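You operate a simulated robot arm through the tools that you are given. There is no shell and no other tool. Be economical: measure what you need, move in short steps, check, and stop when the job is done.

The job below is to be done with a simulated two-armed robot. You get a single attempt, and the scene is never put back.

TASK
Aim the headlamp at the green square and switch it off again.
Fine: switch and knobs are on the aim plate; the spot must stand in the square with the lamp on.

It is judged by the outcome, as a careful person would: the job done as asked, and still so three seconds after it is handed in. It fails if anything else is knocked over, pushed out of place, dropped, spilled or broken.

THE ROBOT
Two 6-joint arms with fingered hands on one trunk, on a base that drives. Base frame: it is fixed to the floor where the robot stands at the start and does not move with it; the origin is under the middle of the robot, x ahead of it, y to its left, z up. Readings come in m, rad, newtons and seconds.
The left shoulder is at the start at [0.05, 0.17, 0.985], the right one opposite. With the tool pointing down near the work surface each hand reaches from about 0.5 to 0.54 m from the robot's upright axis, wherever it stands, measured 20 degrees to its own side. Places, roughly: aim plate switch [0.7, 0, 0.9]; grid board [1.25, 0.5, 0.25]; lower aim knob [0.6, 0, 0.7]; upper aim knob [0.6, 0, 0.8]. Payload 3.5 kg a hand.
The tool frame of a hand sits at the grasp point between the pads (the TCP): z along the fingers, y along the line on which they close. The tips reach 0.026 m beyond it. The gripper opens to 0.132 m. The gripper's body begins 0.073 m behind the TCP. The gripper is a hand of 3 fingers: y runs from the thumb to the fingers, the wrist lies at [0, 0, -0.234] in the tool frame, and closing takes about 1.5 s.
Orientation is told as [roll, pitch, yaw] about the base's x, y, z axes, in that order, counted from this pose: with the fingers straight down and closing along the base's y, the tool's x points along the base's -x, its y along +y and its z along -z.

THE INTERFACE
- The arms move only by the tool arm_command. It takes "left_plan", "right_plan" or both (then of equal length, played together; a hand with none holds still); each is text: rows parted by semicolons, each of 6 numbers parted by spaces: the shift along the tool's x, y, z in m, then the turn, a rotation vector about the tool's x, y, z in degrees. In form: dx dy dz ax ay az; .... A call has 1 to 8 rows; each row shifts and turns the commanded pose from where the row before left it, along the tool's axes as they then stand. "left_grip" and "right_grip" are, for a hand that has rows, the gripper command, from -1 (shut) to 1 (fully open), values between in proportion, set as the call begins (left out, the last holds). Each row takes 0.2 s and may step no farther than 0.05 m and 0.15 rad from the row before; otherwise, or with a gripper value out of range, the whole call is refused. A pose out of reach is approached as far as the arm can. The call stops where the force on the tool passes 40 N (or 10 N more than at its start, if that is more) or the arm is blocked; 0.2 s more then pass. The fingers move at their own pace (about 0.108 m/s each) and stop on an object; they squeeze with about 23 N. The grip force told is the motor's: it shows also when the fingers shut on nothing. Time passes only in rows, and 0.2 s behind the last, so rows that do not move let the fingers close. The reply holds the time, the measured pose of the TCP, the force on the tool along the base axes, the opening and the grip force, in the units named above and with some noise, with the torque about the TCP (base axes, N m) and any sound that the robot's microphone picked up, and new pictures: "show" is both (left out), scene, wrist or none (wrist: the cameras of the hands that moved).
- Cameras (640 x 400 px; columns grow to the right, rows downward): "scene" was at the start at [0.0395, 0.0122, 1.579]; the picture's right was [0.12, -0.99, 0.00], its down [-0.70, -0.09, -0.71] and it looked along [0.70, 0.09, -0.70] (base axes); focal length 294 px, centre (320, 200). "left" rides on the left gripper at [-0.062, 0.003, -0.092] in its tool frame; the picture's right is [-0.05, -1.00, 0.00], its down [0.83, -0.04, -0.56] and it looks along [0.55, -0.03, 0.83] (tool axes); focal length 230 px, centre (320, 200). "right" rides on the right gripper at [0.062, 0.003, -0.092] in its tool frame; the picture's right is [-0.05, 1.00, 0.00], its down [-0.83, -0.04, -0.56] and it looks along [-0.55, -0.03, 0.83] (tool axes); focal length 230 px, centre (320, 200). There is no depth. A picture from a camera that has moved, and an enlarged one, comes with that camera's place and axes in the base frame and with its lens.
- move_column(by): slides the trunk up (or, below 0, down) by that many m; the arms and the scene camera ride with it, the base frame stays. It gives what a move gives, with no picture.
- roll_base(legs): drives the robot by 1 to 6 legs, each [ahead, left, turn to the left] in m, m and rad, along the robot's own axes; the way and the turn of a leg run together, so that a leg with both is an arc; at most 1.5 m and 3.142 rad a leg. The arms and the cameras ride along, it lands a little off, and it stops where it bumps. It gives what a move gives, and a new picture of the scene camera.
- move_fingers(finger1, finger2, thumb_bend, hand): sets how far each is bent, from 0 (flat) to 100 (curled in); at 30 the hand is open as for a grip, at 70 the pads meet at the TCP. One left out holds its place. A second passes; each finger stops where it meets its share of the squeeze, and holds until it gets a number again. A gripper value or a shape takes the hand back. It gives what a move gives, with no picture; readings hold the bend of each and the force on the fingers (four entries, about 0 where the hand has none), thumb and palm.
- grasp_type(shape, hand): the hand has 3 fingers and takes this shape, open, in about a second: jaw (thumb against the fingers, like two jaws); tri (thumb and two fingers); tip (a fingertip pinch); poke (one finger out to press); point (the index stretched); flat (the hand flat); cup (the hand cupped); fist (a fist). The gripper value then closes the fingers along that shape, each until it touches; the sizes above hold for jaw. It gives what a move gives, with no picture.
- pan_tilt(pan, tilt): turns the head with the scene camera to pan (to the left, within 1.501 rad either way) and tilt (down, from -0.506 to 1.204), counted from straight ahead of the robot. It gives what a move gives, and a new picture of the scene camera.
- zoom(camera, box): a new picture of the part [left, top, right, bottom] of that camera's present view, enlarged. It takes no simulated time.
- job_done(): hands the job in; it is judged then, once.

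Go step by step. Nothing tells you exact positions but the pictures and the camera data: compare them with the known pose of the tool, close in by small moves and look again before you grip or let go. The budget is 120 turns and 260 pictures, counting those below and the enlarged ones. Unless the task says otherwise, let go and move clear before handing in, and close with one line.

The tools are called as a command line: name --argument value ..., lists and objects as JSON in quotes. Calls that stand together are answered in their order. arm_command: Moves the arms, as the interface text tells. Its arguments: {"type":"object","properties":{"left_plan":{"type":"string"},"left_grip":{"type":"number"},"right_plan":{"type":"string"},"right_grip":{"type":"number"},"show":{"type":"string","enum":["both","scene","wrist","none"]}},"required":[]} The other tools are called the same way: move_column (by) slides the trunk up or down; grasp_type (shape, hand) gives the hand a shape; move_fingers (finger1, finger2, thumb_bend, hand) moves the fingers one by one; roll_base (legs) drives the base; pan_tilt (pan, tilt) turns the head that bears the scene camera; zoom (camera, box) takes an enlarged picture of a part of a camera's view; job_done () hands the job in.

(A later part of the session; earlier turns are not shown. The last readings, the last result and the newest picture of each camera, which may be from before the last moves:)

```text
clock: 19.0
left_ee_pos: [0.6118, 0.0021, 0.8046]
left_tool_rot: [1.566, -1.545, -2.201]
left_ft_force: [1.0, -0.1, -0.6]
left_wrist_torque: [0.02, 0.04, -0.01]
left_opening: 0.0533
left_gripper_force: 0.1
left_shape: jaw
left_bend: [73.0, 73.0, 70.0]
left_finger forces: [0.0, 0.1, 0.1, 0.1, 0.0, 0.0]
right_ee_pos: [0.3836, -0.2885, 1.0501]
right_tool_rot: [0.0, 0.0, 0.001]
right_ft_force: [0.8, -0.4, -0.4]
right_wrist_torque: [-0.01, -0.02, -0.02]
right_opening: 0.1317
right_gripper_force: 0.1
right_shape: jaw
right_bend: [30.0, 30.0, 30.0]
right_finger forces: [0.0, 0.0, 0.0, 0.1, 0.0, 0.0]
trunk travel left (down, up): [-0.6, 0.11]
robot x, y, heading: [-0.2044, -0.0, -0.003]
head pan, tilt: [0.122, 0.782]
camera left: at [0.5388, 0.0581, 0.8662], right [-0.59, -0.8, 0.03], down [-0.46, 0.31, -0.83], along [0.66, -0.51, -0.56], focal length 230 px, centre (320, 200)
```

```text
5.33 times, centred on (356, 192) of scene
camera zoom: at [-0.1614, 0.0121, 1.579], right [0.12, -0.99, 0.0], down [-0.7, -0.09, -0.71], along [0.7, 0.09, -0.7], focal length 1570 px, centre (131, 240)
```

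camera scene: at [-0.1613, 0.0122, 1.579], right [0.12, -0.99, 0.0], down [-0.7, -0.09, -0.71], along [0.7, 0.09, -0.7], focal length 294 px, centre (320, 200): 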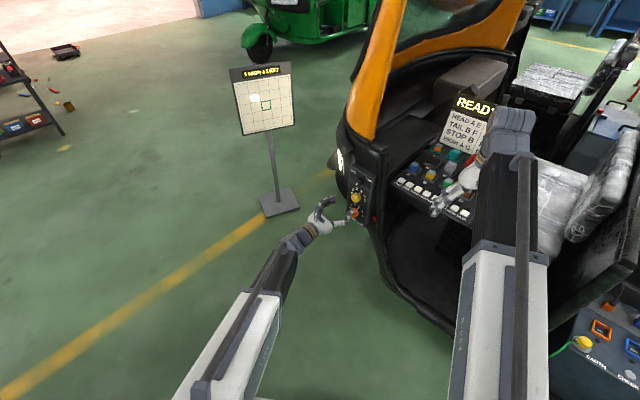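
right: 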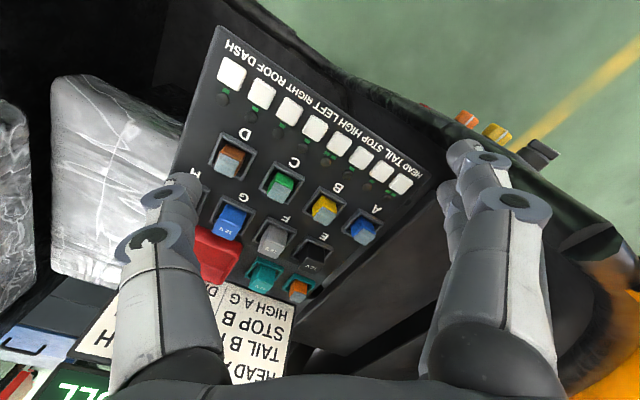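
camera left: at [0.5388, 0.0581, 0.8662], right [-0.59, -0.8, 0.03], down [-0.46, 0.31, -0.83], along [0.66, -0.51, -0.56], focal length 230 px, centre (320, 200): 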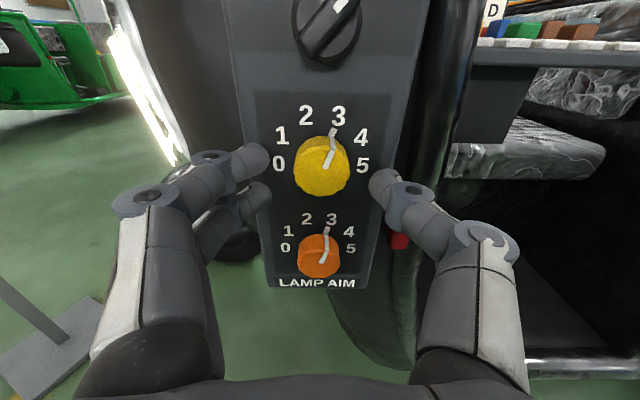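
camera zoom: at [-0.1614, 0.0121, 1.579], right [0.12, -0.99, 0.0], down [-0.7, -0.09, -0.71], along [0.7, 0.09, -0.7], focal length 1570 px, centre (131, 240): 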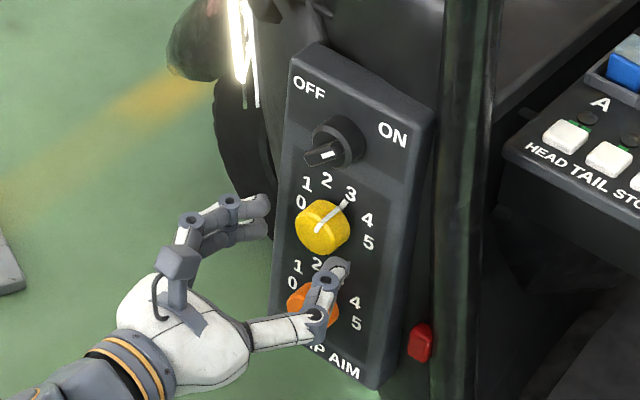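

arm_command --left_plan "0 0 0.012 0 0 0; 0 0 0.01 0 0 0; 0 0 0.006 0 0 0" --show "wrist"

zoom --camera "scene" --box '[320, 155, 391, 230]'

```text
clock: 19.8
left_ee_pos: [0.6349, -0.0158, 0.8058]
left_tool_rot: [1.573, -1.546, -2.209]
left_ft_force: [-0.5, -0.6, -0.6]
left_wrist_torque: [0.02, -0.03, 0.01]
left_opening: 0.0535
left_gripper_force: 0.1
left_shape: jaw
left_bend: [73.0, 73.0, 70.0]
left_finger forces: [0.1, 0.1, 0.0, 0.1, 0.1, 0.1]
right_ee_pos: [0.3828, -0.2889, 1.0497]
right_tool_rot: [0.0, 0.0, 0.0]
right_ft_force: [0.1, 0.3, -0.7]
right_wrist_torque: [-0.03, 0.01, 0.04]
right_opening: 0.1317
right_gripper_force: 0.1
right_shape: jaw
right_bend: [30.0, 30.0, 30.0]
right_finger forces: [0.0, 0.0, 0.1, 0.0, 0.0, 0.1]
trunk travel left (down, up): [-0.6, 0.11]
robot x, y, heading: [-0.2001, -0.0013, 0.002]
head pan, tilt: [0.122, 0.782]
camera left: at [0.5612, 0.0412, 0.8662], right [-0.59, -0.8, 0.03], down [-0.46, 0.31, -0.83], along [0.66, -0.51, -0.55], focal length 230 px, centre (320, 200)
```

left: 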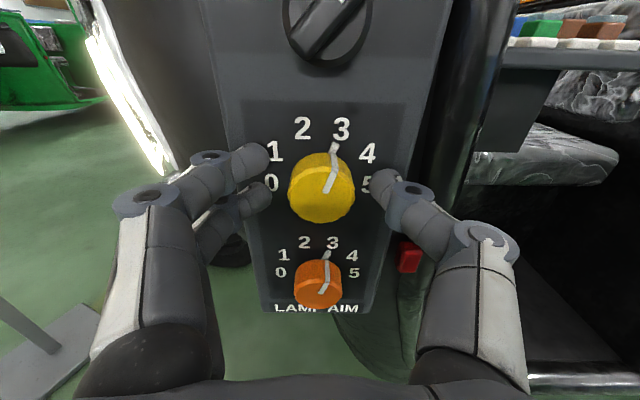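

```text
5.33 times, centred on (356, 192) of scene
camera zoom: at [-0.1615, 0.0121, 1.579], right [0.12, -0.99, 0.0], down [-0.7, -0.09, -0.71], along [0.7, 0.09, -0.7], focal length 1570 px, centre (131, 240)
```

zoom: 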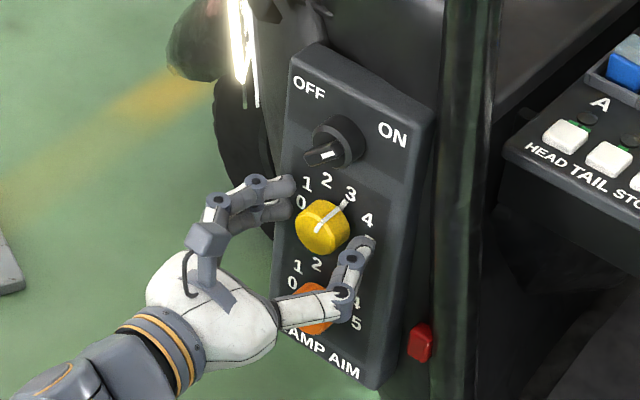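

The fingers flank the yellow knob, so I'll close on it.

arm_command --left_plan "0 0 0 0 0 0; 0 0 0 0 0 0; 0 0 0 0 0 0; 0 0 0 0 0 0" --left_grip -1 --show "wrist"

```text
clock: 20.8
left_ee_pos: [0.6339, -0.0151, 0.8057]
left_tool_rot: [1.594, -1.547, -2.231]
left_ft_force: [2.8, -1.8, 3.0]
left_wrist_torque: [-0.04, -0.01, 0.04]
left_opening: 0.0256
left_gripper_force: 23.1
left_shape: jaw
left_bend: [72.0, 73.0, 70.0]
left_finger forces: [9.0, 11.0, 0.1, 0.0, 20.0, 0.0]
right_ee_pos: [0.3833, -0.2896, 1.0499]
right_tool_rot: [0.001, 0.001, 0.001]
right_ft_force: [0.0, -0.3, 0.3]
right_wrist_torque: [0.0, -0.02, 0.01]
right_opening: 0.132
right_gripper_force: 0.1
right_shape: jaw
right_bend: [30.0, 30.0, 30.0]
right_finger forces: [0.1, 0.0, 0.0, 0.0, 0.0, 0.1]
trunk travel left (down, up): [-0.6, 0.11]
robot x, y, heading: [-0.1984, 0.0025, -0.003]
head pan, tilt: [0.122, 0.782]
camera left: at [0.5611, 0.041, 0.8665], right [-0.59, -0.8, 0.03], down [-0.46, 0.31, -0.83], along [0.66, -0.51, -0.55], focal length 230 px, centre (320, 200)
```

left: 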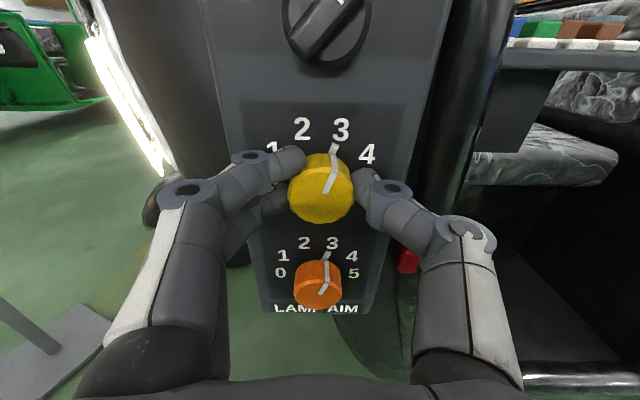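

Gripped. I'll try a small counterclockwise turn of about 20° and watch the spot.

arm_command --left_plan "0 0 0 0 0 -7; 0 0 0 0 0 -7; 0 0 0 0 0 -6; 0 0 0 0 0 0" --show "wrist"

zoom --camera "scene" --box '[225, 55, 305, 145]'

```text
clock: 21.8
left_ee_pos: [0.6363, -0.015, 0.8055]
left_tool_rot: [-1.572, -1.247, 0.933]
left_ft_force: [4.5, 2.4, 1.9]
left_wrist_torque: [-0.02, -0.02, 0.13]
left_opening: 0.0252
left_gripper_force: 22.6
left_shape: jaw
left_bend: [72.0, 73.0, 70.0]
left_finger forces: [10.7, 12.5, 0.0, 0.0, 19.3, 0.0]
right_ee_pos: [0.3834, -0.2883, 1.0488]
right_tool_rot: [0.0, -0.003, 0.001]
right_ft_force: [0.8, -1.2, 1.0]
right_wrist_torque: [0.02, 0.01, -0.01]
right_opening: 0.1321
right_gripper_force: 0.0
right_shape: jaw
right_bend: [30.0, 30.0, 30.0]
right_finger forces: [0.0, 0.0, 0.0, 0.0, 0.1, 0.0]
trunk travel left (down, up): [-0.6, 0.11]
robot x, y, heading: [-0.2018, -0.0035, -0.001]
head pan, tilt: [0.122, 0.782]
camera left: at [0.5744, 0.0589, 0.8619], right [-0.55, -0.75, 0.37], down [-0.63, 0.08, -0.77], along [0.55, -0.66, -0.52], focal length 230 px, centre (320, 200)
```

left: 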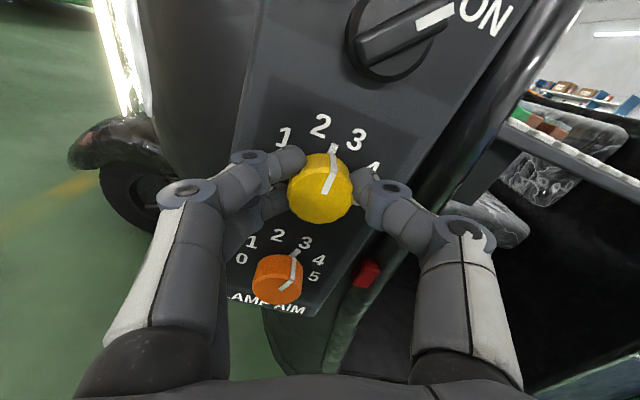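

```text
4.44 times, centred on (265, 100) of scene
camera zoom: at [-0.1612, 0.0123, 1.579], right [0.12, -0.99, 0.0], down [-0.7, -0.09, -0.71], along [0.7, 0.09, -0.7], focal length 1308 px, centre (564, 644)
```

zoom: 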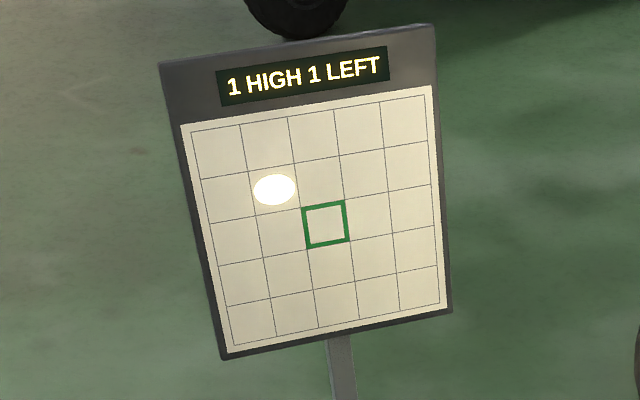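

The knob turned to between 2 and 3 but the spot hasn't moved, so it seems to work in steps. I'll go on to 2.

arm_command --left_plan "0 0 0 0 0 -8; 0 0 0 0 0 -8; 0 0 0 0 0 0" --show "wrist"

zoom --camera "scene" --box '[225, 55, 305, 145]'

```text
clock: 22.6
left_ee_pos: [0.6351, -0.0154, 0.8044]
left_tool_rot: [-1.572, -0.968, 0.935]
left_ft_force: [8.7, 6.6, 0.5]
left_wrist_torque: [0.02, 0.01, 0.23]
left_opening: 0.0246
left_gripper_force: 22.9
left_shape: jaw
left_bend: [72.0, 73.0, 70.0]
left_finger forces: [12.9, 13.8, 0.1, 0.0, 18.6, 0.1]
right_ee_pos: [0.3849, -0.289, 1.0497]
right_tool_rot: [-0.001, 0.0, 0.0]
right_ft_force: [0.6, 0.0, 0.3]
right_wrist_torque: [0.04, -0.02, 0.02]
right_opening: 0.1317
right_gripper_force: 0.1
right_shape: jaw
right_bend: [30.0, 30.0, 30.0]
right_finger forces: [0.0, 0.1, 0.0, 0.1, 0.0, 0.0]
trunk travel left (down, up): [-0.6, 0.11]
robot x, y, heading: [-0.2049, -0.0004, -0.003]
head pan, tilt: [0.122, 0.782]
camera left: at [0.5833, 0.0713, 0.8531], right [-0.47, -0.64, 0.61], down [-0.75, -0.08, -0.66], along [0.47, -0.77, -0.44], focal length 230 px, centre (320, 200)
```

left: 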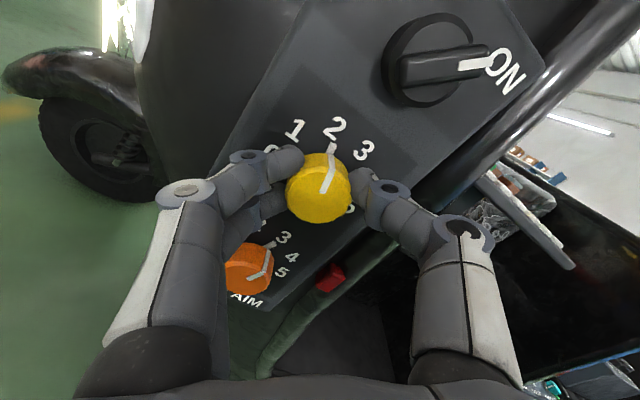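

```text
4.44 times, centred on (265, 100) of scene
camera zoom: at [-0.1608, 0.0128, 1.579], right [0.12, -0.99, 0.0], down [-0.7, -0.09, -0.71], along [0.7, 0.09, -0.7], focal length 1308 px, centre (564, 644)
```

zoom: 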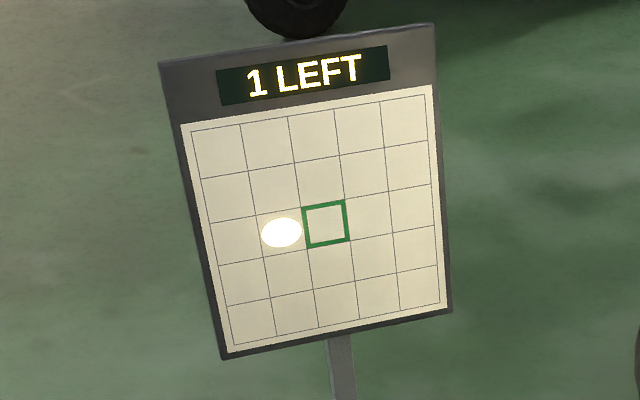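

Height is right now ("1 LEFT"), with the yellow knob at 2. I'll release it, retreat, level the roll and drop to the orange knob.

arm_command --left_plan "0 0 0 0 0 0; 0 0 0 0 0 0; 0 0 0 0 0 0; 0 0 -0.02 0 0 0; 0 0 -0.04 0 0 0" --left_grip -0.2 --show "none"

arm_command --left_plan "0 0 0 0 0 7.2; 0 0 0 0 0 7.2; 0 0 0 0 0 7.2; 0 0 0 0 0 7.2; 0 0 0 0 0 7.2; 0.035 0 0 0 0 0; 0.035 0 0 0 0 0" --show "wrist"

zoom --camera "left" --box '[220, 60, 460, 252]'

zoom --camera "scene" --box '[225, 55, 305, 145]'

```text
clock: 23.8
left_ee_pos: [0.5852, 0.0197, 0.8041]
left_tool_rot: [-1.569, -0.968, 0.935]
left_ft_force: [1.3, 0.3, 0.3]
left_wrist_torque: [-0.01, 0.02, -0.04]
left_opening: 0.0523
left_gripper_force: 0.0
left_shape: jaw
left_bend: [73.0, 73.0, 70.0]
left_finger forces: [0.1, 0.0, 0.1, 0.1, 0.0, 0.0]
right_ee_pos: [0.3835, -0.2877, 1.0481]
right_tool_rot: [0.0, 0.0, 0.001]
right_ft_force: [0.0, -0.8, 0.1]
right_wrist_torque: [0.03, -0.01, 0.0]
right_opening: 0.1321
right_gripper_force: 0.0
right_shape: jaw
right_bend: [30.0, 30.0, 30.0]
right_finger forces: [0.0, 0.1, 0.0, 0.0, 0.0, 0.0]
trunk travel left (down, up): [-0.6, 0.11]
robot x, y, heading: [-0.2031, 0.0022, 0.001]
head pan, tilt: [0.122, 0.782]
```

```text
clock: 25.4
left_ee_pos: [0.5877, 0.0211, 0.7328]
left_tool_rot: [1.572, -1.544, -2.209]
left_ft_force: [0.7, -0.5, -0.3]
left_wrist_torque: [-0.02, -0.01, -0.01]
left_opening: 0.0521
left_gripper_force: 0.0
left_shape: jaw
left_bend: [73.0, 73.0, 70.0]
left_finger forces: [0.0, 0.0, 0.1, 0.1, 0.0, 0.1]
right_ee_pos: [0.3839, -0.29, 1.0496]
right_tool_rot: [0.0, 0.0, 0.001]
right_ft_force: [0.9, -0.7, 0.1]
right_wrist_torque: [0.04, -0.03, 0.01]
right_opening: 0.1318
right_gripper_force: 0.2
right_shape: jaw
right_bend: [30.0, 30.0, 30.0]
right_finger forces: [0.0, 0.1, 0.1, 0.0, 0.0, 0.0]
trunk travel left (down, up): [-0.6, 0.11]
robot x, y, heading: [-0.1996, 0.0004, -0.005]
head pan, tilt: [0.122, 0.782]
camera left: at [0.5148, 0.0784, 0.7951], right [-0.59, -0.8, 0.03], down [-0.46, 0.31, -0.83], along [0.66, -0.51, -0.56], focal length 230 px, centre (320, 200)
```

left: 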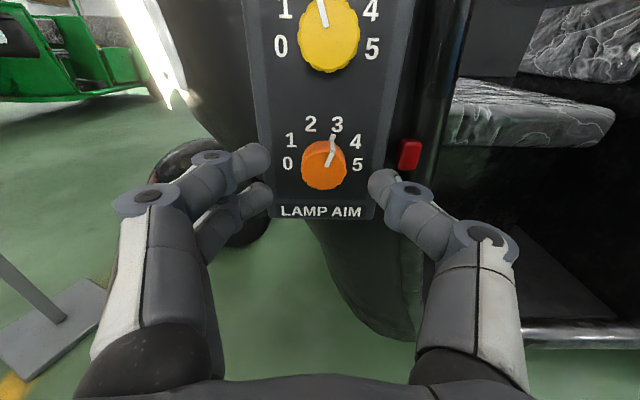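

```text
2.08 times, centred on (340, 156) of left
camera zoom: at [0.5148, 0.0784, 0.7951], right [-0.59, -0.8, 0.03], down [-0.46, 0.31, -0.83], along [0.66, -0.51, -0.56], focal length 479 px, centre (278, 292)
```

zoom: 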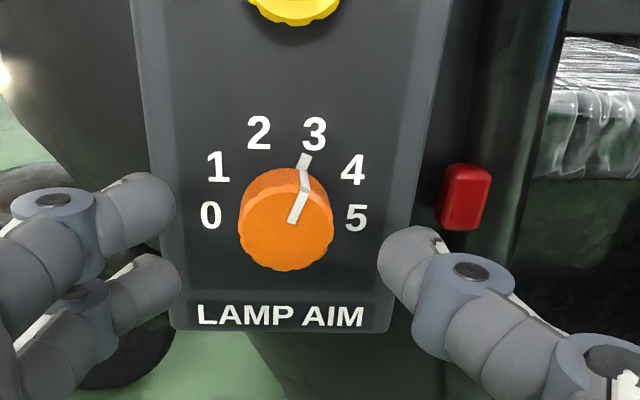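

```text
4.44 times, centred on (265, 100) of scene
camera zoom: at [-0.1613, 0.0121, 1.579], right [0.12, -0.99, 0.0], down [-0.7, -0.09, -0.71], along [0.7, 0.09, -0.7], focal length 1308 px, centre (564, 644)
```

zoom: 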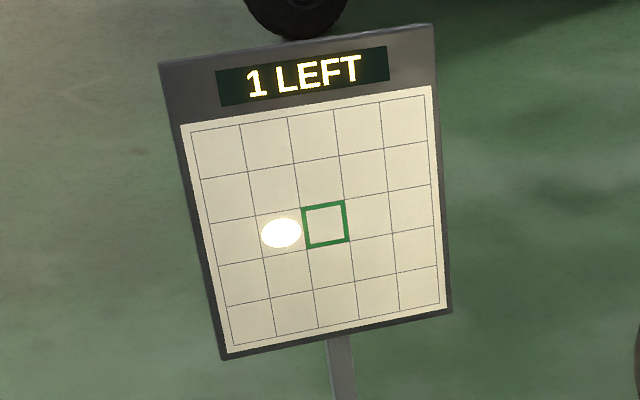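

The yellow setting held. Re-triangulating puts the orange knob near (0.638, -0.021, 0.722), so I'll drop 10 mm and go in partway.

arm_command --left_plan "0.010 -0.002 0 0 0 0; 0 0 0.015 0 0 0; 0 0 0.015 0 0 0" --show "wrist" --left_grip -0.25

zoom --camera "scene" --box '[320, 155, 391, 230]'

```text
clock: 26.2
left_ee_pos: [0.6106, 0.0025, 0.7251]
left_tool_rot: [1.582, -1.544, -2.219]
left_ft_force: [0.9, -0.6, -0.3]
left_wrist_torque: [0.02, -0.04, -0.02]
left_opening: 0.0502
left_gripper_force: 0.0
left_shape: jaw
left_bend: [73.0, 73.0, 70.0]
left_finger forces: [0.0, 0.1, 0.1, 0.0, 0.1, 0.0]
right_ee_pos: [0.3842, -0.2893, 1.0492]
right_tool_rot: [0.001, 0.001, 0.0]
right_ft_force: [0.5, 0.8, -0.4]
right_wrist_torque: [0.0, 0.03, 0.01]
right_opening: 0.132
right_gripper_force: 0.1
right_shape: jaw
right_bend: [30.0, 30.0, 30.0]
right_finger forces: [0.1, 0.1, 0.0, 0.1, 0.0, 0.0]
trunk travel left (down, up): [-0.6, 0.11]
robot x, y, heading: [-0.201, 0.0013, -0.001]
head pan, tilt: [0.122, 0.782]
camera left: at [0.5373, 0.0593, 0.7862], right [-0.59, -0.8, 0.03], down [-0.46, 0.31, -0.83], along [0.66, -0.51, -0.55], focal length 230 px, centre (320, 200)
```

left: 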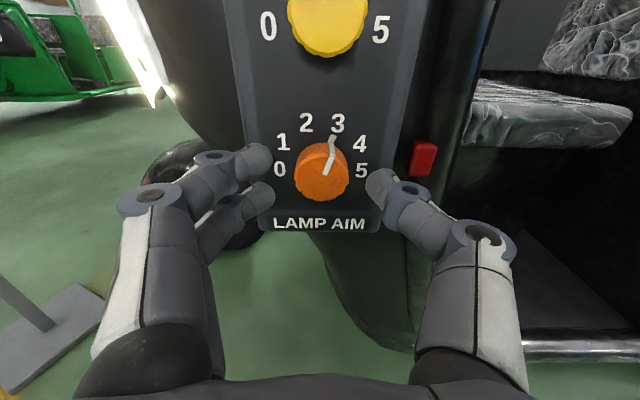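

```text
5.33 times, centred on (356, 192) of scene
camera zoom: at [-0.1615, 0.0121, 1.579], right [0.12, -0.99, 0.0], down [-0.7, -0.09, -0.71], along [0.7, 0.09, -0.7], focal length 1570 px, centre (131, 240)
```

zoom: 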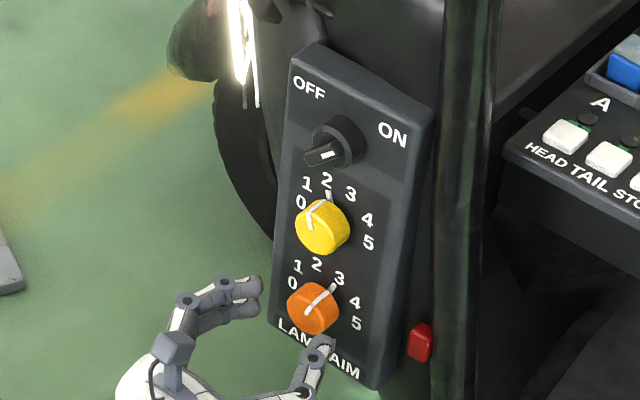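

arm_command --left_plan "0.003 0 0.012 0 0 0; 0 0 0.01 0 0 0; 0 0 0.006 0 0 0" --show "wrist"

zoom --camera "scene" --box '[320, 155, 391, 230]'

```text
clock: 27.0
left_ee_pos: [0.6172, -0.013, 0.7328]
left_tool_rot: [1.52, -1.544, -2.153]
left_ft_force: [-1.0, -1.2, 0.2]
left_wrist_torque: [0.02, -0.01, 0.03]
left_opening: 0.0499
left_gripper_force: 0.0
left_shape: jaw
left_bend: [73.0, 73.0, 70.0]
left_finger forces: [0.0, 0.0, 0.0, 0.1, 0.0, 0.0]
left hand out of reach, approached as far as the arm can: row 1, 2, 3
right_ee_pos: [0.3844, -0.2886, 1.049]
right_tool_rot: [-0.001, 0.002, 0.001]
right_ft_force: [-0.3, 0.2, -0.7]
right_wrist_torque: [0.02, -0.03, -0.03]
right_opening: 0.132
right_gripper_force: 0.0
right_shape: jaw
right_bend: [30.0, 30.0, 30.0]
right_finger forces: [0.0, 0.0, 0.1, 0.0, 0.0, 0.1]
trunk travel left (down, up): [-0.6, 0.11]
robot x, y, heading: [-0.202, 0.0001, 0.001]
head pan, tilt: [0.122, 0.782]
camera left: at [0.5437, 0.0431, 0.7937], right [-0.59, -0.8, 0.03], down [-0.46, 0.31, -0.83], along [0.66, -0.5, -0.56], focal length 230 px, centre (320, 200)
```

left: 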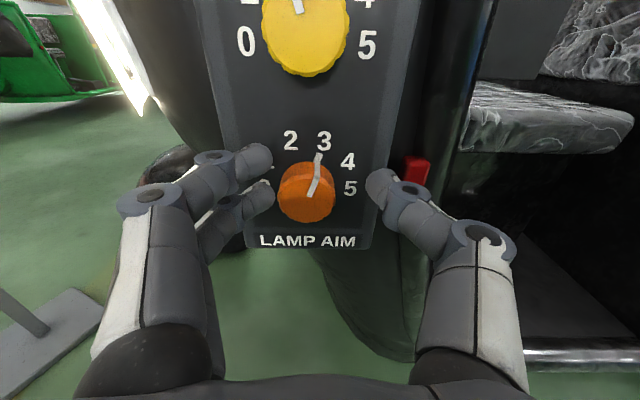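

```text
5.33 times, centred on (356, 192) of scene
camera zoom: at [-0.1615, 0.0121, 1.579], right [0.12, -0.99, 0.0], down [-0.7, -0.09, -0.71], along [0.7, 0.09, -0.7], focal length 1570 px, centre (131, 240)
```

zoom: 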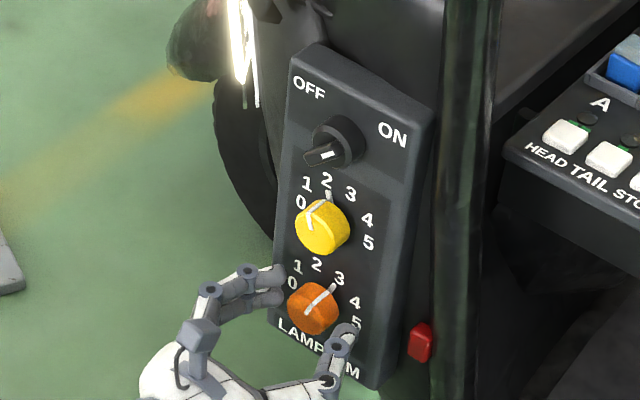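

The arm is at full stretch, so I'll retreat, lower the trunk 0.1 m and raise the hand by the same amount.

arm_command --left_plan "0 0 -0.03 0 0 0; 0 0 -0.03 0 0 0; -0.03 0 -0.01 0 0 0" --show "none"

move_column --by -0.1

arm_command --left_plan "-0.035 0 0 0 0 0; -0.035 0 0 0 0 0" --show "both"

```text
clock: 27.8
left_ee_pos: [0.561, 0.0273, 0.7633]
left_tool_rot: [1.57, -1.545, -2.207]
left_ft_force: [-0.1, 0.8, -0.4]
left_wrist_torque: [0.03, -0.01, 0.01]
left_opening: 0.05
left_gripper_force: 0.0
left_shape: jaw
left_bend: [73.0, 73.0, 70.0]
left_finger forces: [0.0, 0.0, 0.0, 0.0, 0.0, 0.0]
right_ee_pos: [0.3836, -0.2888, 1.049]
right_tool_rot: [-0.001, 0.001, 0.001]
right_ft_force: [-0.5, 0.3, 0.3]
right_wrist_torque: [0.0, 0.0, 0.03]
right_opening: 0.132
right_gripper_force: 0.0
right_shape: jaw
right_bend: [30.0, 30.0, 30.0]
right_finger forces: [0.0, 0.1, 0.1, 0.0, 0.0, 0.0]
trunk travel left (down, up): [-0.6, 0.11]
robot x, y, heading: [-0.1987, -0.0025, -0.005]
head pan, tilt: [0.122, 0.782]
```

```text
clock: 29.1
left_ee_pos: [0.5607, 0.0276, 0.6631]
left_tool_rot: [1.575, -1.545, -2.213]
left_ft_force: [0.8, 0.0, 0.1]
left_wrist_torque: [0.0, 0.01, 0.0]
left_opening: 0.05
left_gripper_force: 0.0
left_shape: jaw
left_bend: [73.0, 73.0, 70.0]
left_finger forces: [0.0, 0.0, 0.1, 0.0, 0.0, 0.0]
right_ee_pos: [0.3841, -0.2896, 0.9502]
right_tool_rot: [0.001, 0.0, 0.001]
right_ft_force: [0.1, -0.1, -1.4]
right_wrist_torque: [-0.01, -0.01, -0.02]
right_opening: 0.1318
right_gripper_force: 0.0
right_shape: jaw
right_bend: [30.0, 30.0, 30.0]
right_finger forces: [0.0, 0.0, 0.0, 0.1, 0.0, 0.0]
trunk travel left (down, up): [-0.5, 0.21]
robot x, y, heading: [-0.1953, -0.0012, 0.0]
head pan, tilt: [0.122, 0.782]
```

```text
clock: 29.7
left_ee_pos: [0.559, 0.0255, 0.7337]
left_tool_rot: [1.566, -1.543, -2.201]
left_ft_force: [0.0, -0.7, -0.3]
left_wrist_torque: [-0.02, -0.01, 0.02]
left_opening: 0.0497
left_gripper_force: 0.0
left_shape: jaw
left_bend: [73.0, 73.0, 70.0]
left_finger forces: [0.1, 0.1, 0.0, 0.1, 0.0, 0.0]
right_ee_pos: [0.382, -0.2894, 0.9491]
right_tool_rot: [0.0, -0.001, 0.0]
right_ft_force: [0.3, 0.0, -0.3]
right_wrist_torque: [-0.03, -0.03, -0.01]
right_opening: 0.1321
right_gripper_force: 0.2
right_shape: jaw
right_bend: [30.0, 30.0, 30.0]
right_finger forces: [0.0, 0.0, 0.1, 0.0, 0.0, 0.1]
trunk travel left (down, up): [-0.5, 0.21]
robot x, y, heading: [-0.2027, -0.0007, -0.004]
head pan, tilt: [0.122, 0.782]
camera scene: at [-0.1616, 0.0121, 1.479], right [0.12, -0.99, 0.0], down [-0.7, -0.09, -0.71], along [0.7, 0.09, -0.7], focal length 294 px, centre (320, 200)
camera left: at [0.4864, 0.082, 0.7947], right [-0.59, -0.8, 0.03], down [-0.46, 0.31, -0.83], along [0.66, -0.51, -0.56], focal length 230 px, centre (320, 200)
```

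scene: 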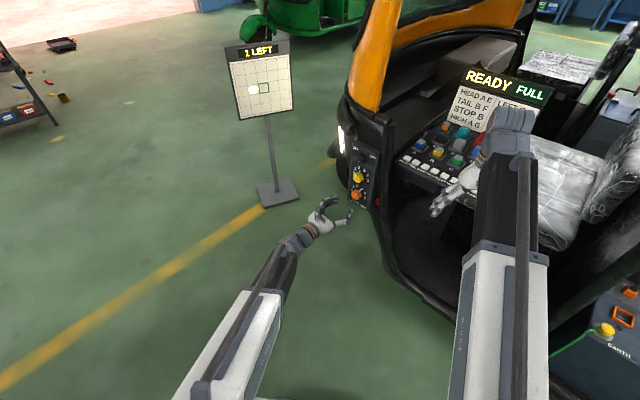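
left: 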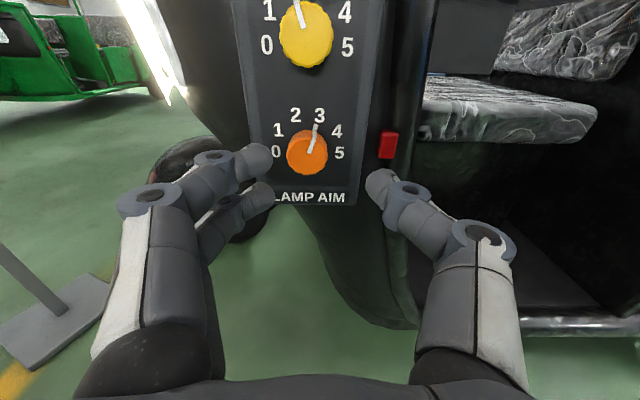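

arm_command --left_plan "0.012 0.0105 0 0 0 0; 0 0 0.02 0 0 0; 0 0 0.02 0 0 0; 0 0 0.016 0 0 0" --show "wrist"

```text
clock: 30.7
left_ee_pos: [0.6098, 0.001, 0.7221]
left_tool_rot: [1.569, -1.545, -2.208]
left_ft_force: [0.3, 0.8, 0.3]
left_wrist_torque: [-0.04, -0.03, 0.02]
left_opening: 0.0501
left_gripper_force: 0.0
left_shape: jaw
left_bend: [73.0, 73.0, 70.0]
left_finger forces: [0.1, 0.0, 0.0, 0.0, 0.0, 0.1]
right_ee_pos: [0.3845, -0.2891, 0.9491]
right_tool_rot: [0.0, 0.0, 0.001]
right_ft_force: [-0.2, -0.4, 0.0]
right_wrist_torque: [0.01, -0.01, -0.02]
right_opening: 0.1319
right_gripper_force: 0.1
right_shape: jaw
right_bend: [30.0, 30.0, 30.0]
right_finger forces: [0.0, 0.0, 0.0, 0.0, 0.1, 0.1]
trunk travel left (down, up): [-0.5, 0.21]
robot x, y, heading: [-0.2023, 0.0009, -0.003]
head pan, tilt: [0.122, 0.782]
camera left: at [0.5377, 0.0579, 0.7825], right [-0.59, -0.8, 0.03], down [-0.46, 0.31, -0.83], along [0.66, -0.51, -0.56], focal length 230 px, centre (320, 200)
```

left: 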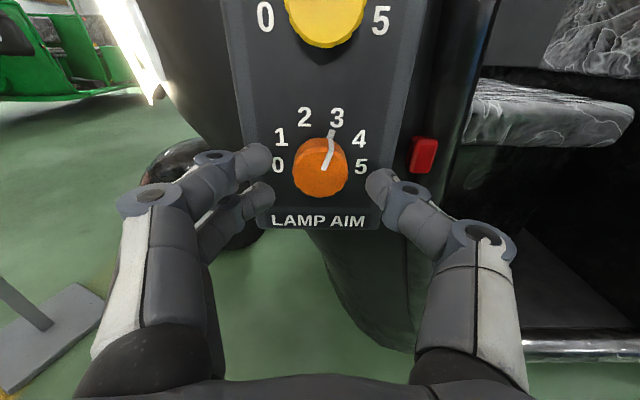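

arm_command --left_plan "0 0 0.012 0 0 0; 0 0 0.01 0 0 0; 0 0 0.006 0 0 0" --show "wrist"

```text
clock: 31.5
left_ee_pos: [0.6333, -0.0159, 0.7206]
left_tool_rot: [1.565, -1.546, -2.202]
left_ft_force: [0.4, 0.0, 0.0]
left_wrist_torque: [0.01, 0.03, -0.02]
left_opening: 0.0498
left_gripper_force: 0.0
left_shape: jaw
left_bend: [73.0, 73.0, 70.0]
left_finger forces: [0.0, 0.0, 0.0, 0.1, 0.1, 0.1]
right_ee_pos: [0.3832, -0.289, 0.9483]
right_tool_rot: [-0.001, 0.001, 0.0]
right_ft_force: [-0.5, 0.7, 0.0]
right_wrist_torque: [0.01, 0.01, -0.02]
right_opening: 0.132
right_gripper_force: 0.2
right_shape: jaw
right_bend: [30.0, 30.0, 30.0]
right_finger forces: [0.0, 0.1, 0.0, 0.1, 0.0, 0.1]
trunk travel left (down, up): [-0.5, 0.21]
robot x, y, heading: [-0.2036, -0.0049, 0.001]
head pan, tilt: [0.122, 0.782]
camera left: at [0.5594, 0.0414, 0.7824], right [-0.59, -0.8, 0.03], down [-0.46, 0.31, -0.83], along [0.66, -0.51, -0.56], focal length 230 px, centre (320, 200)
```

left: 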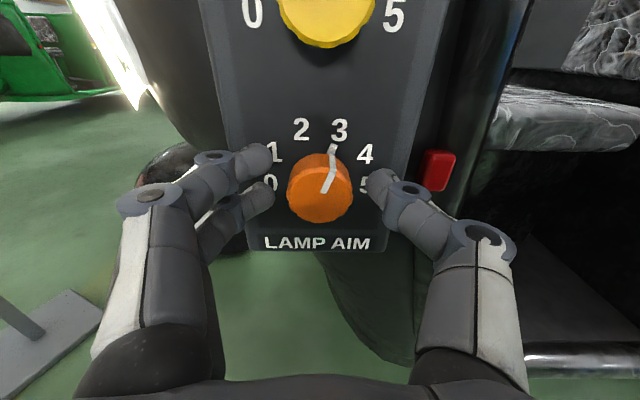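

In position. I'll grip it and try 3→4, clockwise.

arm_command --left_plan "0 0 0 0 0 0; 0 0 0 0 0 0; 0 0 0 0 0 0; 0 0 0 0 0 0" --left_grip -1 --show "none"

arm_command --left_plan "0 0 0 0 0 7.2; 0 0 0 0 0 7.2; 0 0 0 0 0 7.2; 0 0 0 0 0 7.2; 0 0 0 0 0 7.2; 0 0 0 0 0 0" --show "both"

zoom --camera "scene" --box '[215, 35, 305, 125]'

```text
clock: 32.5
left_ee_pos: [0.6327, -0.015, 0.7214]
left_tool_rot: [1.587, -1.543, -2.226]
left_ft_force: [1.9, -2.1, 2.2]
left_wrist_torque: [-0.02, -0.03, 0.04]
left_opening: 0.0248
left_gripper_force: 23.1
left_shape: jaw
left_bend: [72.0, 73.0, 70.0]
left_finger forces: [8.9, 11.0, 0.0, 0.1, 19.8, 0.0]
right_ee_pos: [0.3831, -0.2885, 0.9479]
right_tool_rot: [-0.001, -0.001, -0.002]
right_ft_force: [-0.1, 0.2, 0.1]
right_wrist_torque: [0.01, -0.02, 0.03]
right_opening: 0.1318
right_gripper_force: 0.0
right_shape: jaw
right_bend: [30.0, 30.0, 30.0]
right_finger forces: [0.0, 0.0, 0.1, 0.1, 0.1, 0.0]
trunk travel left (down, up): [-0.5, 0.21]
robot x, y, heading: [-0.1992, -0.0002, -0.0]
head pan, tilt: [0.122, 0.782]
```

```text
clock: 33.9
left_ee_pos: [0.6315, -0.0174, 0.7211]
left_tool_rot: [1.571, -0.915, -2.209]
left_ft_force: [-10.6, -10.8, 0.3]
left_wrist_torque: [0.0, 0.09, -0.33]
left_opening: 0.0252
left_gripper_force: 23.3
left_shape: jaw
left_bend: [72.0, 73.0, 70.0]
left_finger forces: [9.1, 8.9, 0.1, 0.1, 28.6, 0.0]
right_ee_pos: [0.3837, -0.2894, 0.9502]
right_tool_rot: [0.001, 0.0, 0.002]
right_ft_force: [0.6, -0.7, -0.3]
right_wrist_torque: [0.01, 0.0, 0.04]
right_opening: 0.1318
right_gripper_force: 0.1
right_shape: jaw
right_bend: [30.0, 30.0, 30.0]
right_finger forces: [0.0, 0.0, 0.0, 0.0, 0.1, 0.0]
trunk travel left (down, up): [-0.5, 0.21]
robot x, y, heading: [-0.1984, 0.0014, 0.004]
head pan, tilt: [0.122, 0.782]
camera scene: at [-0.1626, 0.0112, 1.479], right [0.12, -0.99, 0.0], down [-0.7, -0.09, -0.71], along [0.71, 0.09, -0.7], focal length 294 px, centre (320, 200)
camera left: at [0.5369, 0.0106, 0.7718], right [-0.49, -0.66, -0.57], down [-0.16, 0.71, -0.68], along [0.86, -0.24, -0.46], focal length 230 px, centre (320, 200)
```

scene: 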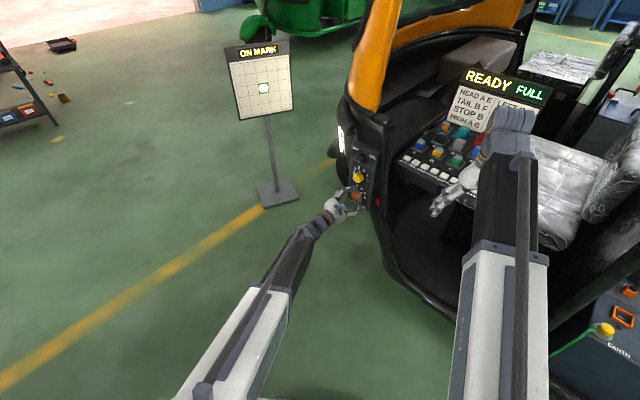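
left: 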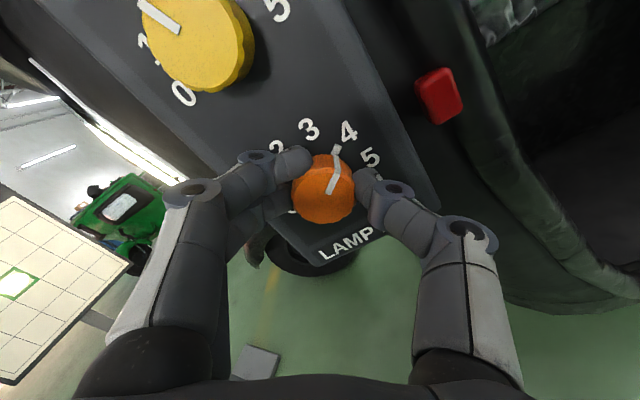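

```text
4.44 times, centred on (260, 80) of scene
camera zoom: at [-0.1626, 0.0112, 1.479], right [0.12, -0.99, 0.0], down [-0.7, -0.09, -0.71], along [0.71, 0.09, -0.7], focal length 1308 px, centre (587, 733)
```

zoom: 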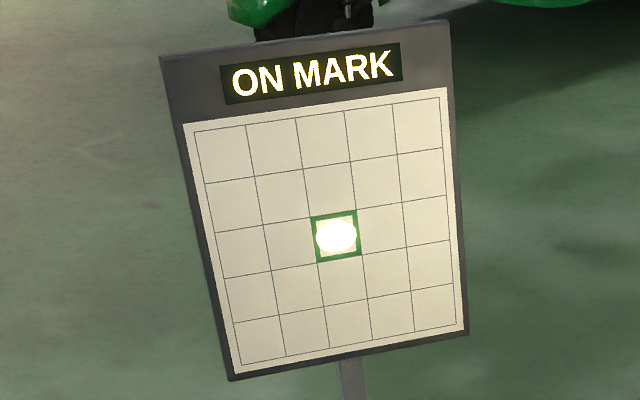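

The board reads "ON MARK". I'll release the knob, retreat and raise the trunk so the hand comes level with the switch.

arm_command --left_plan "0 0 0 0 0 0; 0 0 0 0 0 0; 0 0 0 0 0 0; 0 0 -0.02 0 0 0; 0 0 -0.05 0 0 0" --left_grip -0.2 --show "none"

move_column --by 0.158

arm_command --left_plan "0 0 0 0 0 6; 0 0 0 0 0 5" --left_grip -0.5

zoom --camera "scene" --box '[215, 65, 305, 165]'

zoom --camera "left" --box '[220, 60, 460, 252]'

```text
clock: 35.1
left_ee_pos: [0.5759, 0.0265, 0.7207]
left_tool_rot: [1.572, -0.914, -2.209]
left_ft_force: [-0.4, 0.6, -1.3]
left_wrist_torque: [0.01, 0.0, 0.0]
left_opening: 0.0521
left_gripper_force: 0.1
left_shape: jaw
left_bend: [73.0, 73.0, 70.0]
left_finger forces: [0.0, 0.0, 0.0, 0.0, 0.0, 0.0]
right_ee_pos: [0.3826, -0.2889, 0.9495]
right_tool_rot: [0.0, 0.001, 0.001]
right_ft_force: [0.8, -0.9, 0.3]
right_wrist_torque: [-0.01, 0.01, -0.03]
right_opening: 0.1322
right_gripper_force: 0.0
right_shape: jaw
right_bend: [30.0, 30.0, 30.0]
right_finger forces: [0.0, 0.0, 0.0, 0.0, 0.1, 0.0]
trunk travel left (down, up): [-0.5, 0.21]
robot x, y, heading: [-0.2012, 0.0007, 0.006]
head pan, tilt: [0.122, 0.782]
```

```text
clock: 37.0
left_ee_pos: [0.5758, 0.0273, 0.8776]
left_tool_rot: [1.572, -0.918, -2.207]
left_ft_force: [0.8, 0.1, -0.1]
left_wrist_torque: [0.04, 0.0, 0.01]
left_opening: 0.0523
left_gripper_force: 0.0
left_shape: jaw
left_bend: [73.0, 73.0, 70.0]
left_finger forces: [0.0, 0.0, 0.0, 0.0, 0.0, 0.0]
right_ee_pos: [0.383, -0.2896, 1.108]
right_tool_rot: [0.0, 0.0, -0.001]
right_ft_force: [0.5, -0.3, 0.0]
right_wrist_torque: [-0.01, 0.01, 0.0]
right_opening: 0.1324
right_gripper_force: 0.1
right_shape: jaw
right_bend: [30.0, 30.0, 30.0]
right_finger forces: [0.0, 0.0, 0.0, 0.0, 0.1, 0.0]
trunk travel left (down, up): [-0.658, 0.052]
robot x, y, heading: [-0.1998, -0.0007, 0.001]
head pan, tilt: [0.122, 0.782]
```

```text
clock: 37.5
left_ee_pos: [0.5768, 0.0253, 0.8775]
left_tool_rot: [1.57, -0.724, -2.209]
left_ft_force: [0.0, 0.6, 0.5]
left_wrist_torque: [-0.05, -0.01, -0.04]
left_opening: 0.0334
left_gripper_force: 0.1
left_shape: jaw
left_bend: [73.0, 73.0, 70.0]
left_finger forces: [0.1, 0.0, 0.0, 0.0, 0.0, 0.0]
right_ee_pos: [0.3837, -0.2895, 1.1076]
right_tool_rot: [-0.001, 0.002, 0.001]
right_ft_force: [-0.3, -0.1, 0.1]
right_wrist_torque: [-0.01, 0.0, 0.03]
right_opening: 0.1319
right_gripper_force: 0.0
right_shape: jaw
right_bend: [30.0, 30.0, 30.0]
right_finger forces: [0.0, 0.0, 0.0, 0.1, 0.0, 0.0]
trunk travel left (down, up): [-0.658, 0.052]
robot x, y, heading: [-0.1998, 0.0017, 0.001]
head pan, tilt: [0.122, 0.782]
camera scene: at [-0.1615, 0.0121, 1.637], right [0.12, -0.99, 0.0], down [-0.7, -0.09, -0.71], along [0.7, 0.09, -0.7], focal length 294 px, centre (320, 200)
camera left: at [0.4764, 0.047, 0.9214], right [-0.42, -0.56, -0.71], down [-0.09, 0.81, -0.58], along [0.9, -0.18, -0.39], focal length 230 px, centre (320, 200)
```

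scene: 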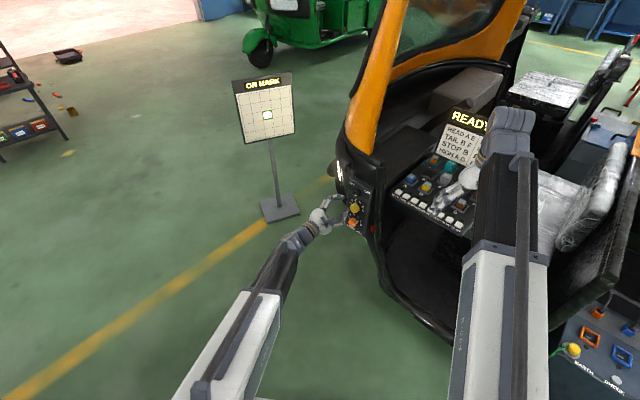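
left: 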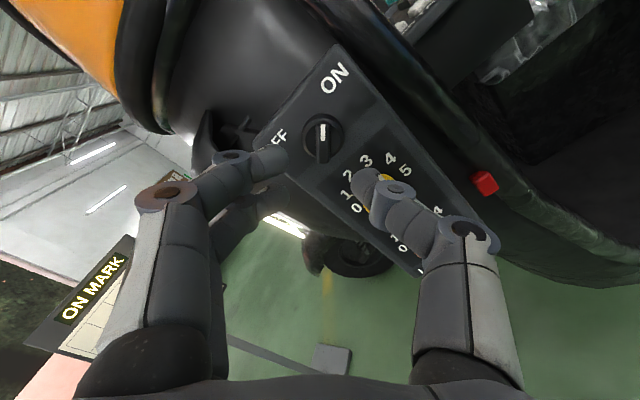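

```text
4.00 times, centred on (260, 115) of scene
camera zoom: at [-0.1615, 0.0121, 1.637], right [0.12, -0.99, 0.0], down [-0.7, -0.09, -0.71], along [0.7, 0.09, -0.7], focal length 1178 px, centre (560, 540)
```

zoom: 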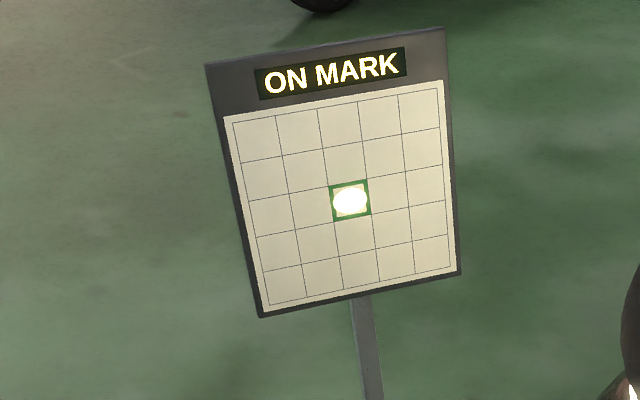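

```text
2.08 times, centred on (340, 156) of left
camera zoom: at [0.4764, 0.047, 0.9214], right [-0.42, -0.56, -0.71], down [-0.09, 0.81, -0.58], along [0.9, -0.18, -0.39], focal length 479 px, centre (278, 292)
```

zoom: 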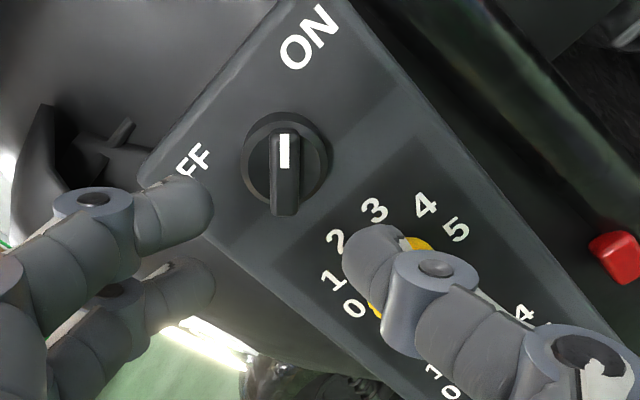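

The aim held ("ON MARK") and the bar lines up with the hand. I'm approaching the switch again.

arm_command --left_plan "-0.002 -0.0025 0 0 0 0; 0 0 0.015 0 0 0; 0 0 0.015 0 0 0; 0 0 0.012 0 0 0" --show "wrist"

zoom --camera "left" --box '[220, 80, 420, 240]'

zoom --camera "scene" --box '[315, 160, 395, 250]'

```text
clock: 38.5
left_ee_pos: [0.6087, -0.0005, 0.8782]
left_tool_rot: [1.571, -0.725, -2.208]
left_ft_force: [0.7, 0.9, 0.2]
left_wrist_torque: [-0.01, -0.03, 0.02]
left_opening: 0.0336
left_gripper_force: 0.2
left_shape: jaw
left_bend: [73.0, 73.0, 70.0]
left_finger forces: [0.1, 0.1, 0.1, 0.1, 0.0, 0.1]
right_ee_pos: [0.3832, -0.2889, 1.1075]
right_tool_rot: [-0.001, -0.002, 0.0]
right_ft_force: [0.1, 0.1, 0.1]
right_wrist_torque: [0.05, 0.03, -0.03]
right_opening: 0.1319
right_gripper_force: 0.1
right_shape: jaw
right_bend: [30.0, 30.0, 30.0]
right_finger forces: [0.0, 0.1, 0.0, 0.0, 0.0, 0.0]
trunk travel left (down, up): [-0.658, 0.052]
robot x, y, heading: [-0.2048, -0.0019, 0.002]
head pan, tilt: [0.122, 0.782]
camera left: at [0.5082, 0.0198, 0.9213], right [-0.42, -0.56, -0.71], down [-0.09, 0.81, -0.58], along [0.9, -0.18, -0.39], focal length 230 px, centre (320, 200)
```

left: 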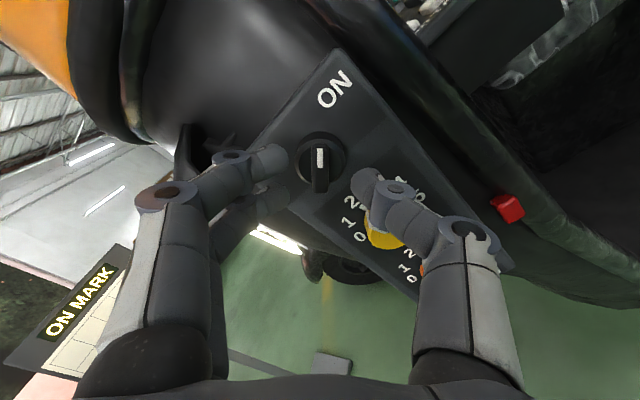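

```text
2.50 times, centred on (320, 160) of left
camera zoom: at [0.5082, 0.0198, 0.9213], right [-0.42, -0.56, -0.71], down [-0.09, 0.81, -0.58], along [0.9, -0.18, -0.39], focal length 575 px, centre (320, 300)
```

zoom: 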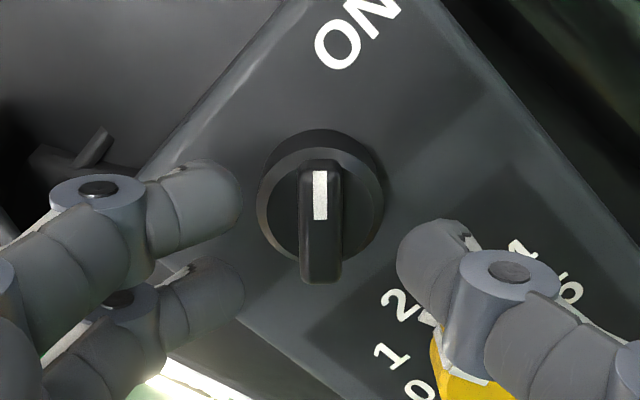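

```text
4.44 times, centred on (355, 205) of scene
camera zoom: at [-0.1615, 0.0121, 1.637], right [0.12, -0.99, 0.0], down [-0.7, -0.09, -0.71], along [0.7, 0.09, -0.7], focal length 1308 px, centre (164, 178)
```

zoom: 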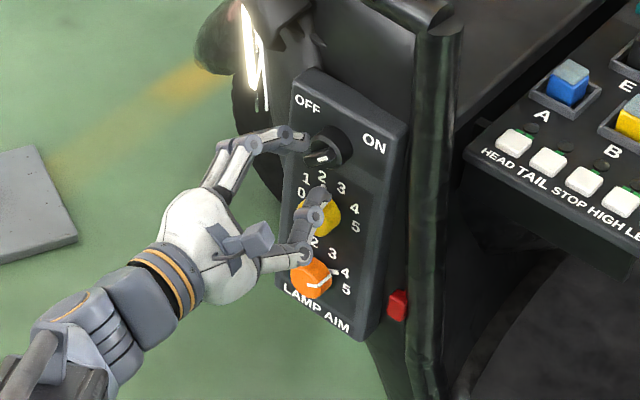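

arm_command --left_plan "0 0 0.01 0 0 0; 0 0 0.009 0 0 0; 0 0 0 0 0 0" --show "wrist"

zoom --camera "left" --box '[220, 80, 420, 240]'

```text
clock: 39.4
left_ee_pos: [0.6244, -0.0126, 0.8785]
left_tool_rot: [1.57, -0.722, -2.207]
left_ft_force: [0.1, 0.4, 0.5]
left_wrist_torque: [0.02, 0.01, 0.0]
left_opening: 0.0333
left_gripper_force: 0.2
left_shape: jaw
left_bend: [73.0, 73.0, 70.0]
left_finger forces: [0.0, 0.0, 0.0, 0.0, 0.0, 0.0]
right_ee_pos: [0.3829, -0.2885, 1.1076]
right_tool_rot: [0.0, -0.001, 0.0]
right_ft_force: [0.2, -0.6, 0.0]
right_wrist_torque: [0.01, 0.0, 0.01]
right_opening: 0.132
right_gripper_force: 0.1
right_shape: jaw
right_bend: [30.0, 30.0, 30.0]
right_finger forces: [0.1, 0.0, 0.1, 0.0, 0.0, 0.0]
trunk travel left (down, up): [-0.658, 0.052]
robot x, y, heading: [-0.2001, 0.002, -0.002]
head pan, tilt: [0.122, 0.782]
camera left: at [0.5233, 0.0081, 0.9211], right [-0.42, -0.56, -0.71], down [-0.09, 0.81, -0.58], along [0.9, -0.18, -0.39], focal length 230 px, centre (320, 200)
```

left: 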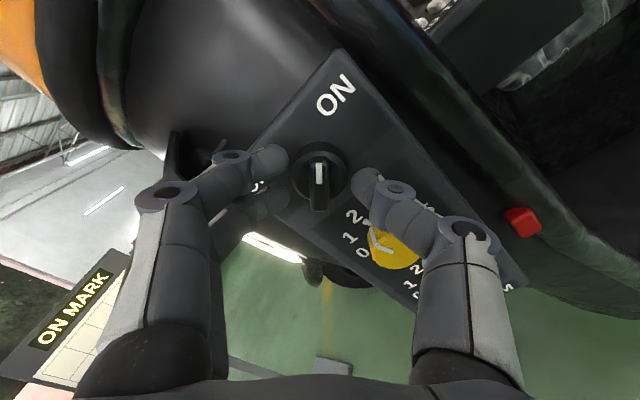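

```text
2.50 times, centred on (320, 160) of left
camera zoom: at [0.5233, 0.0081, 0.9211], right [-0.42, -0.56, -0.71], down [-0.09, 0.81, -0.58], along [0.9, -0.18, -0.39], focal length 575 px, centre (320, 300)
```

zoom: 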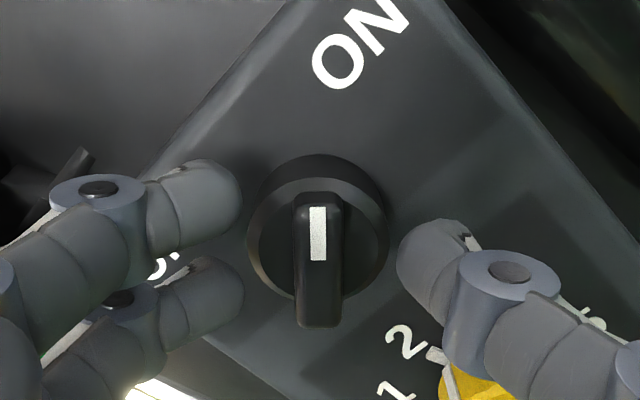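

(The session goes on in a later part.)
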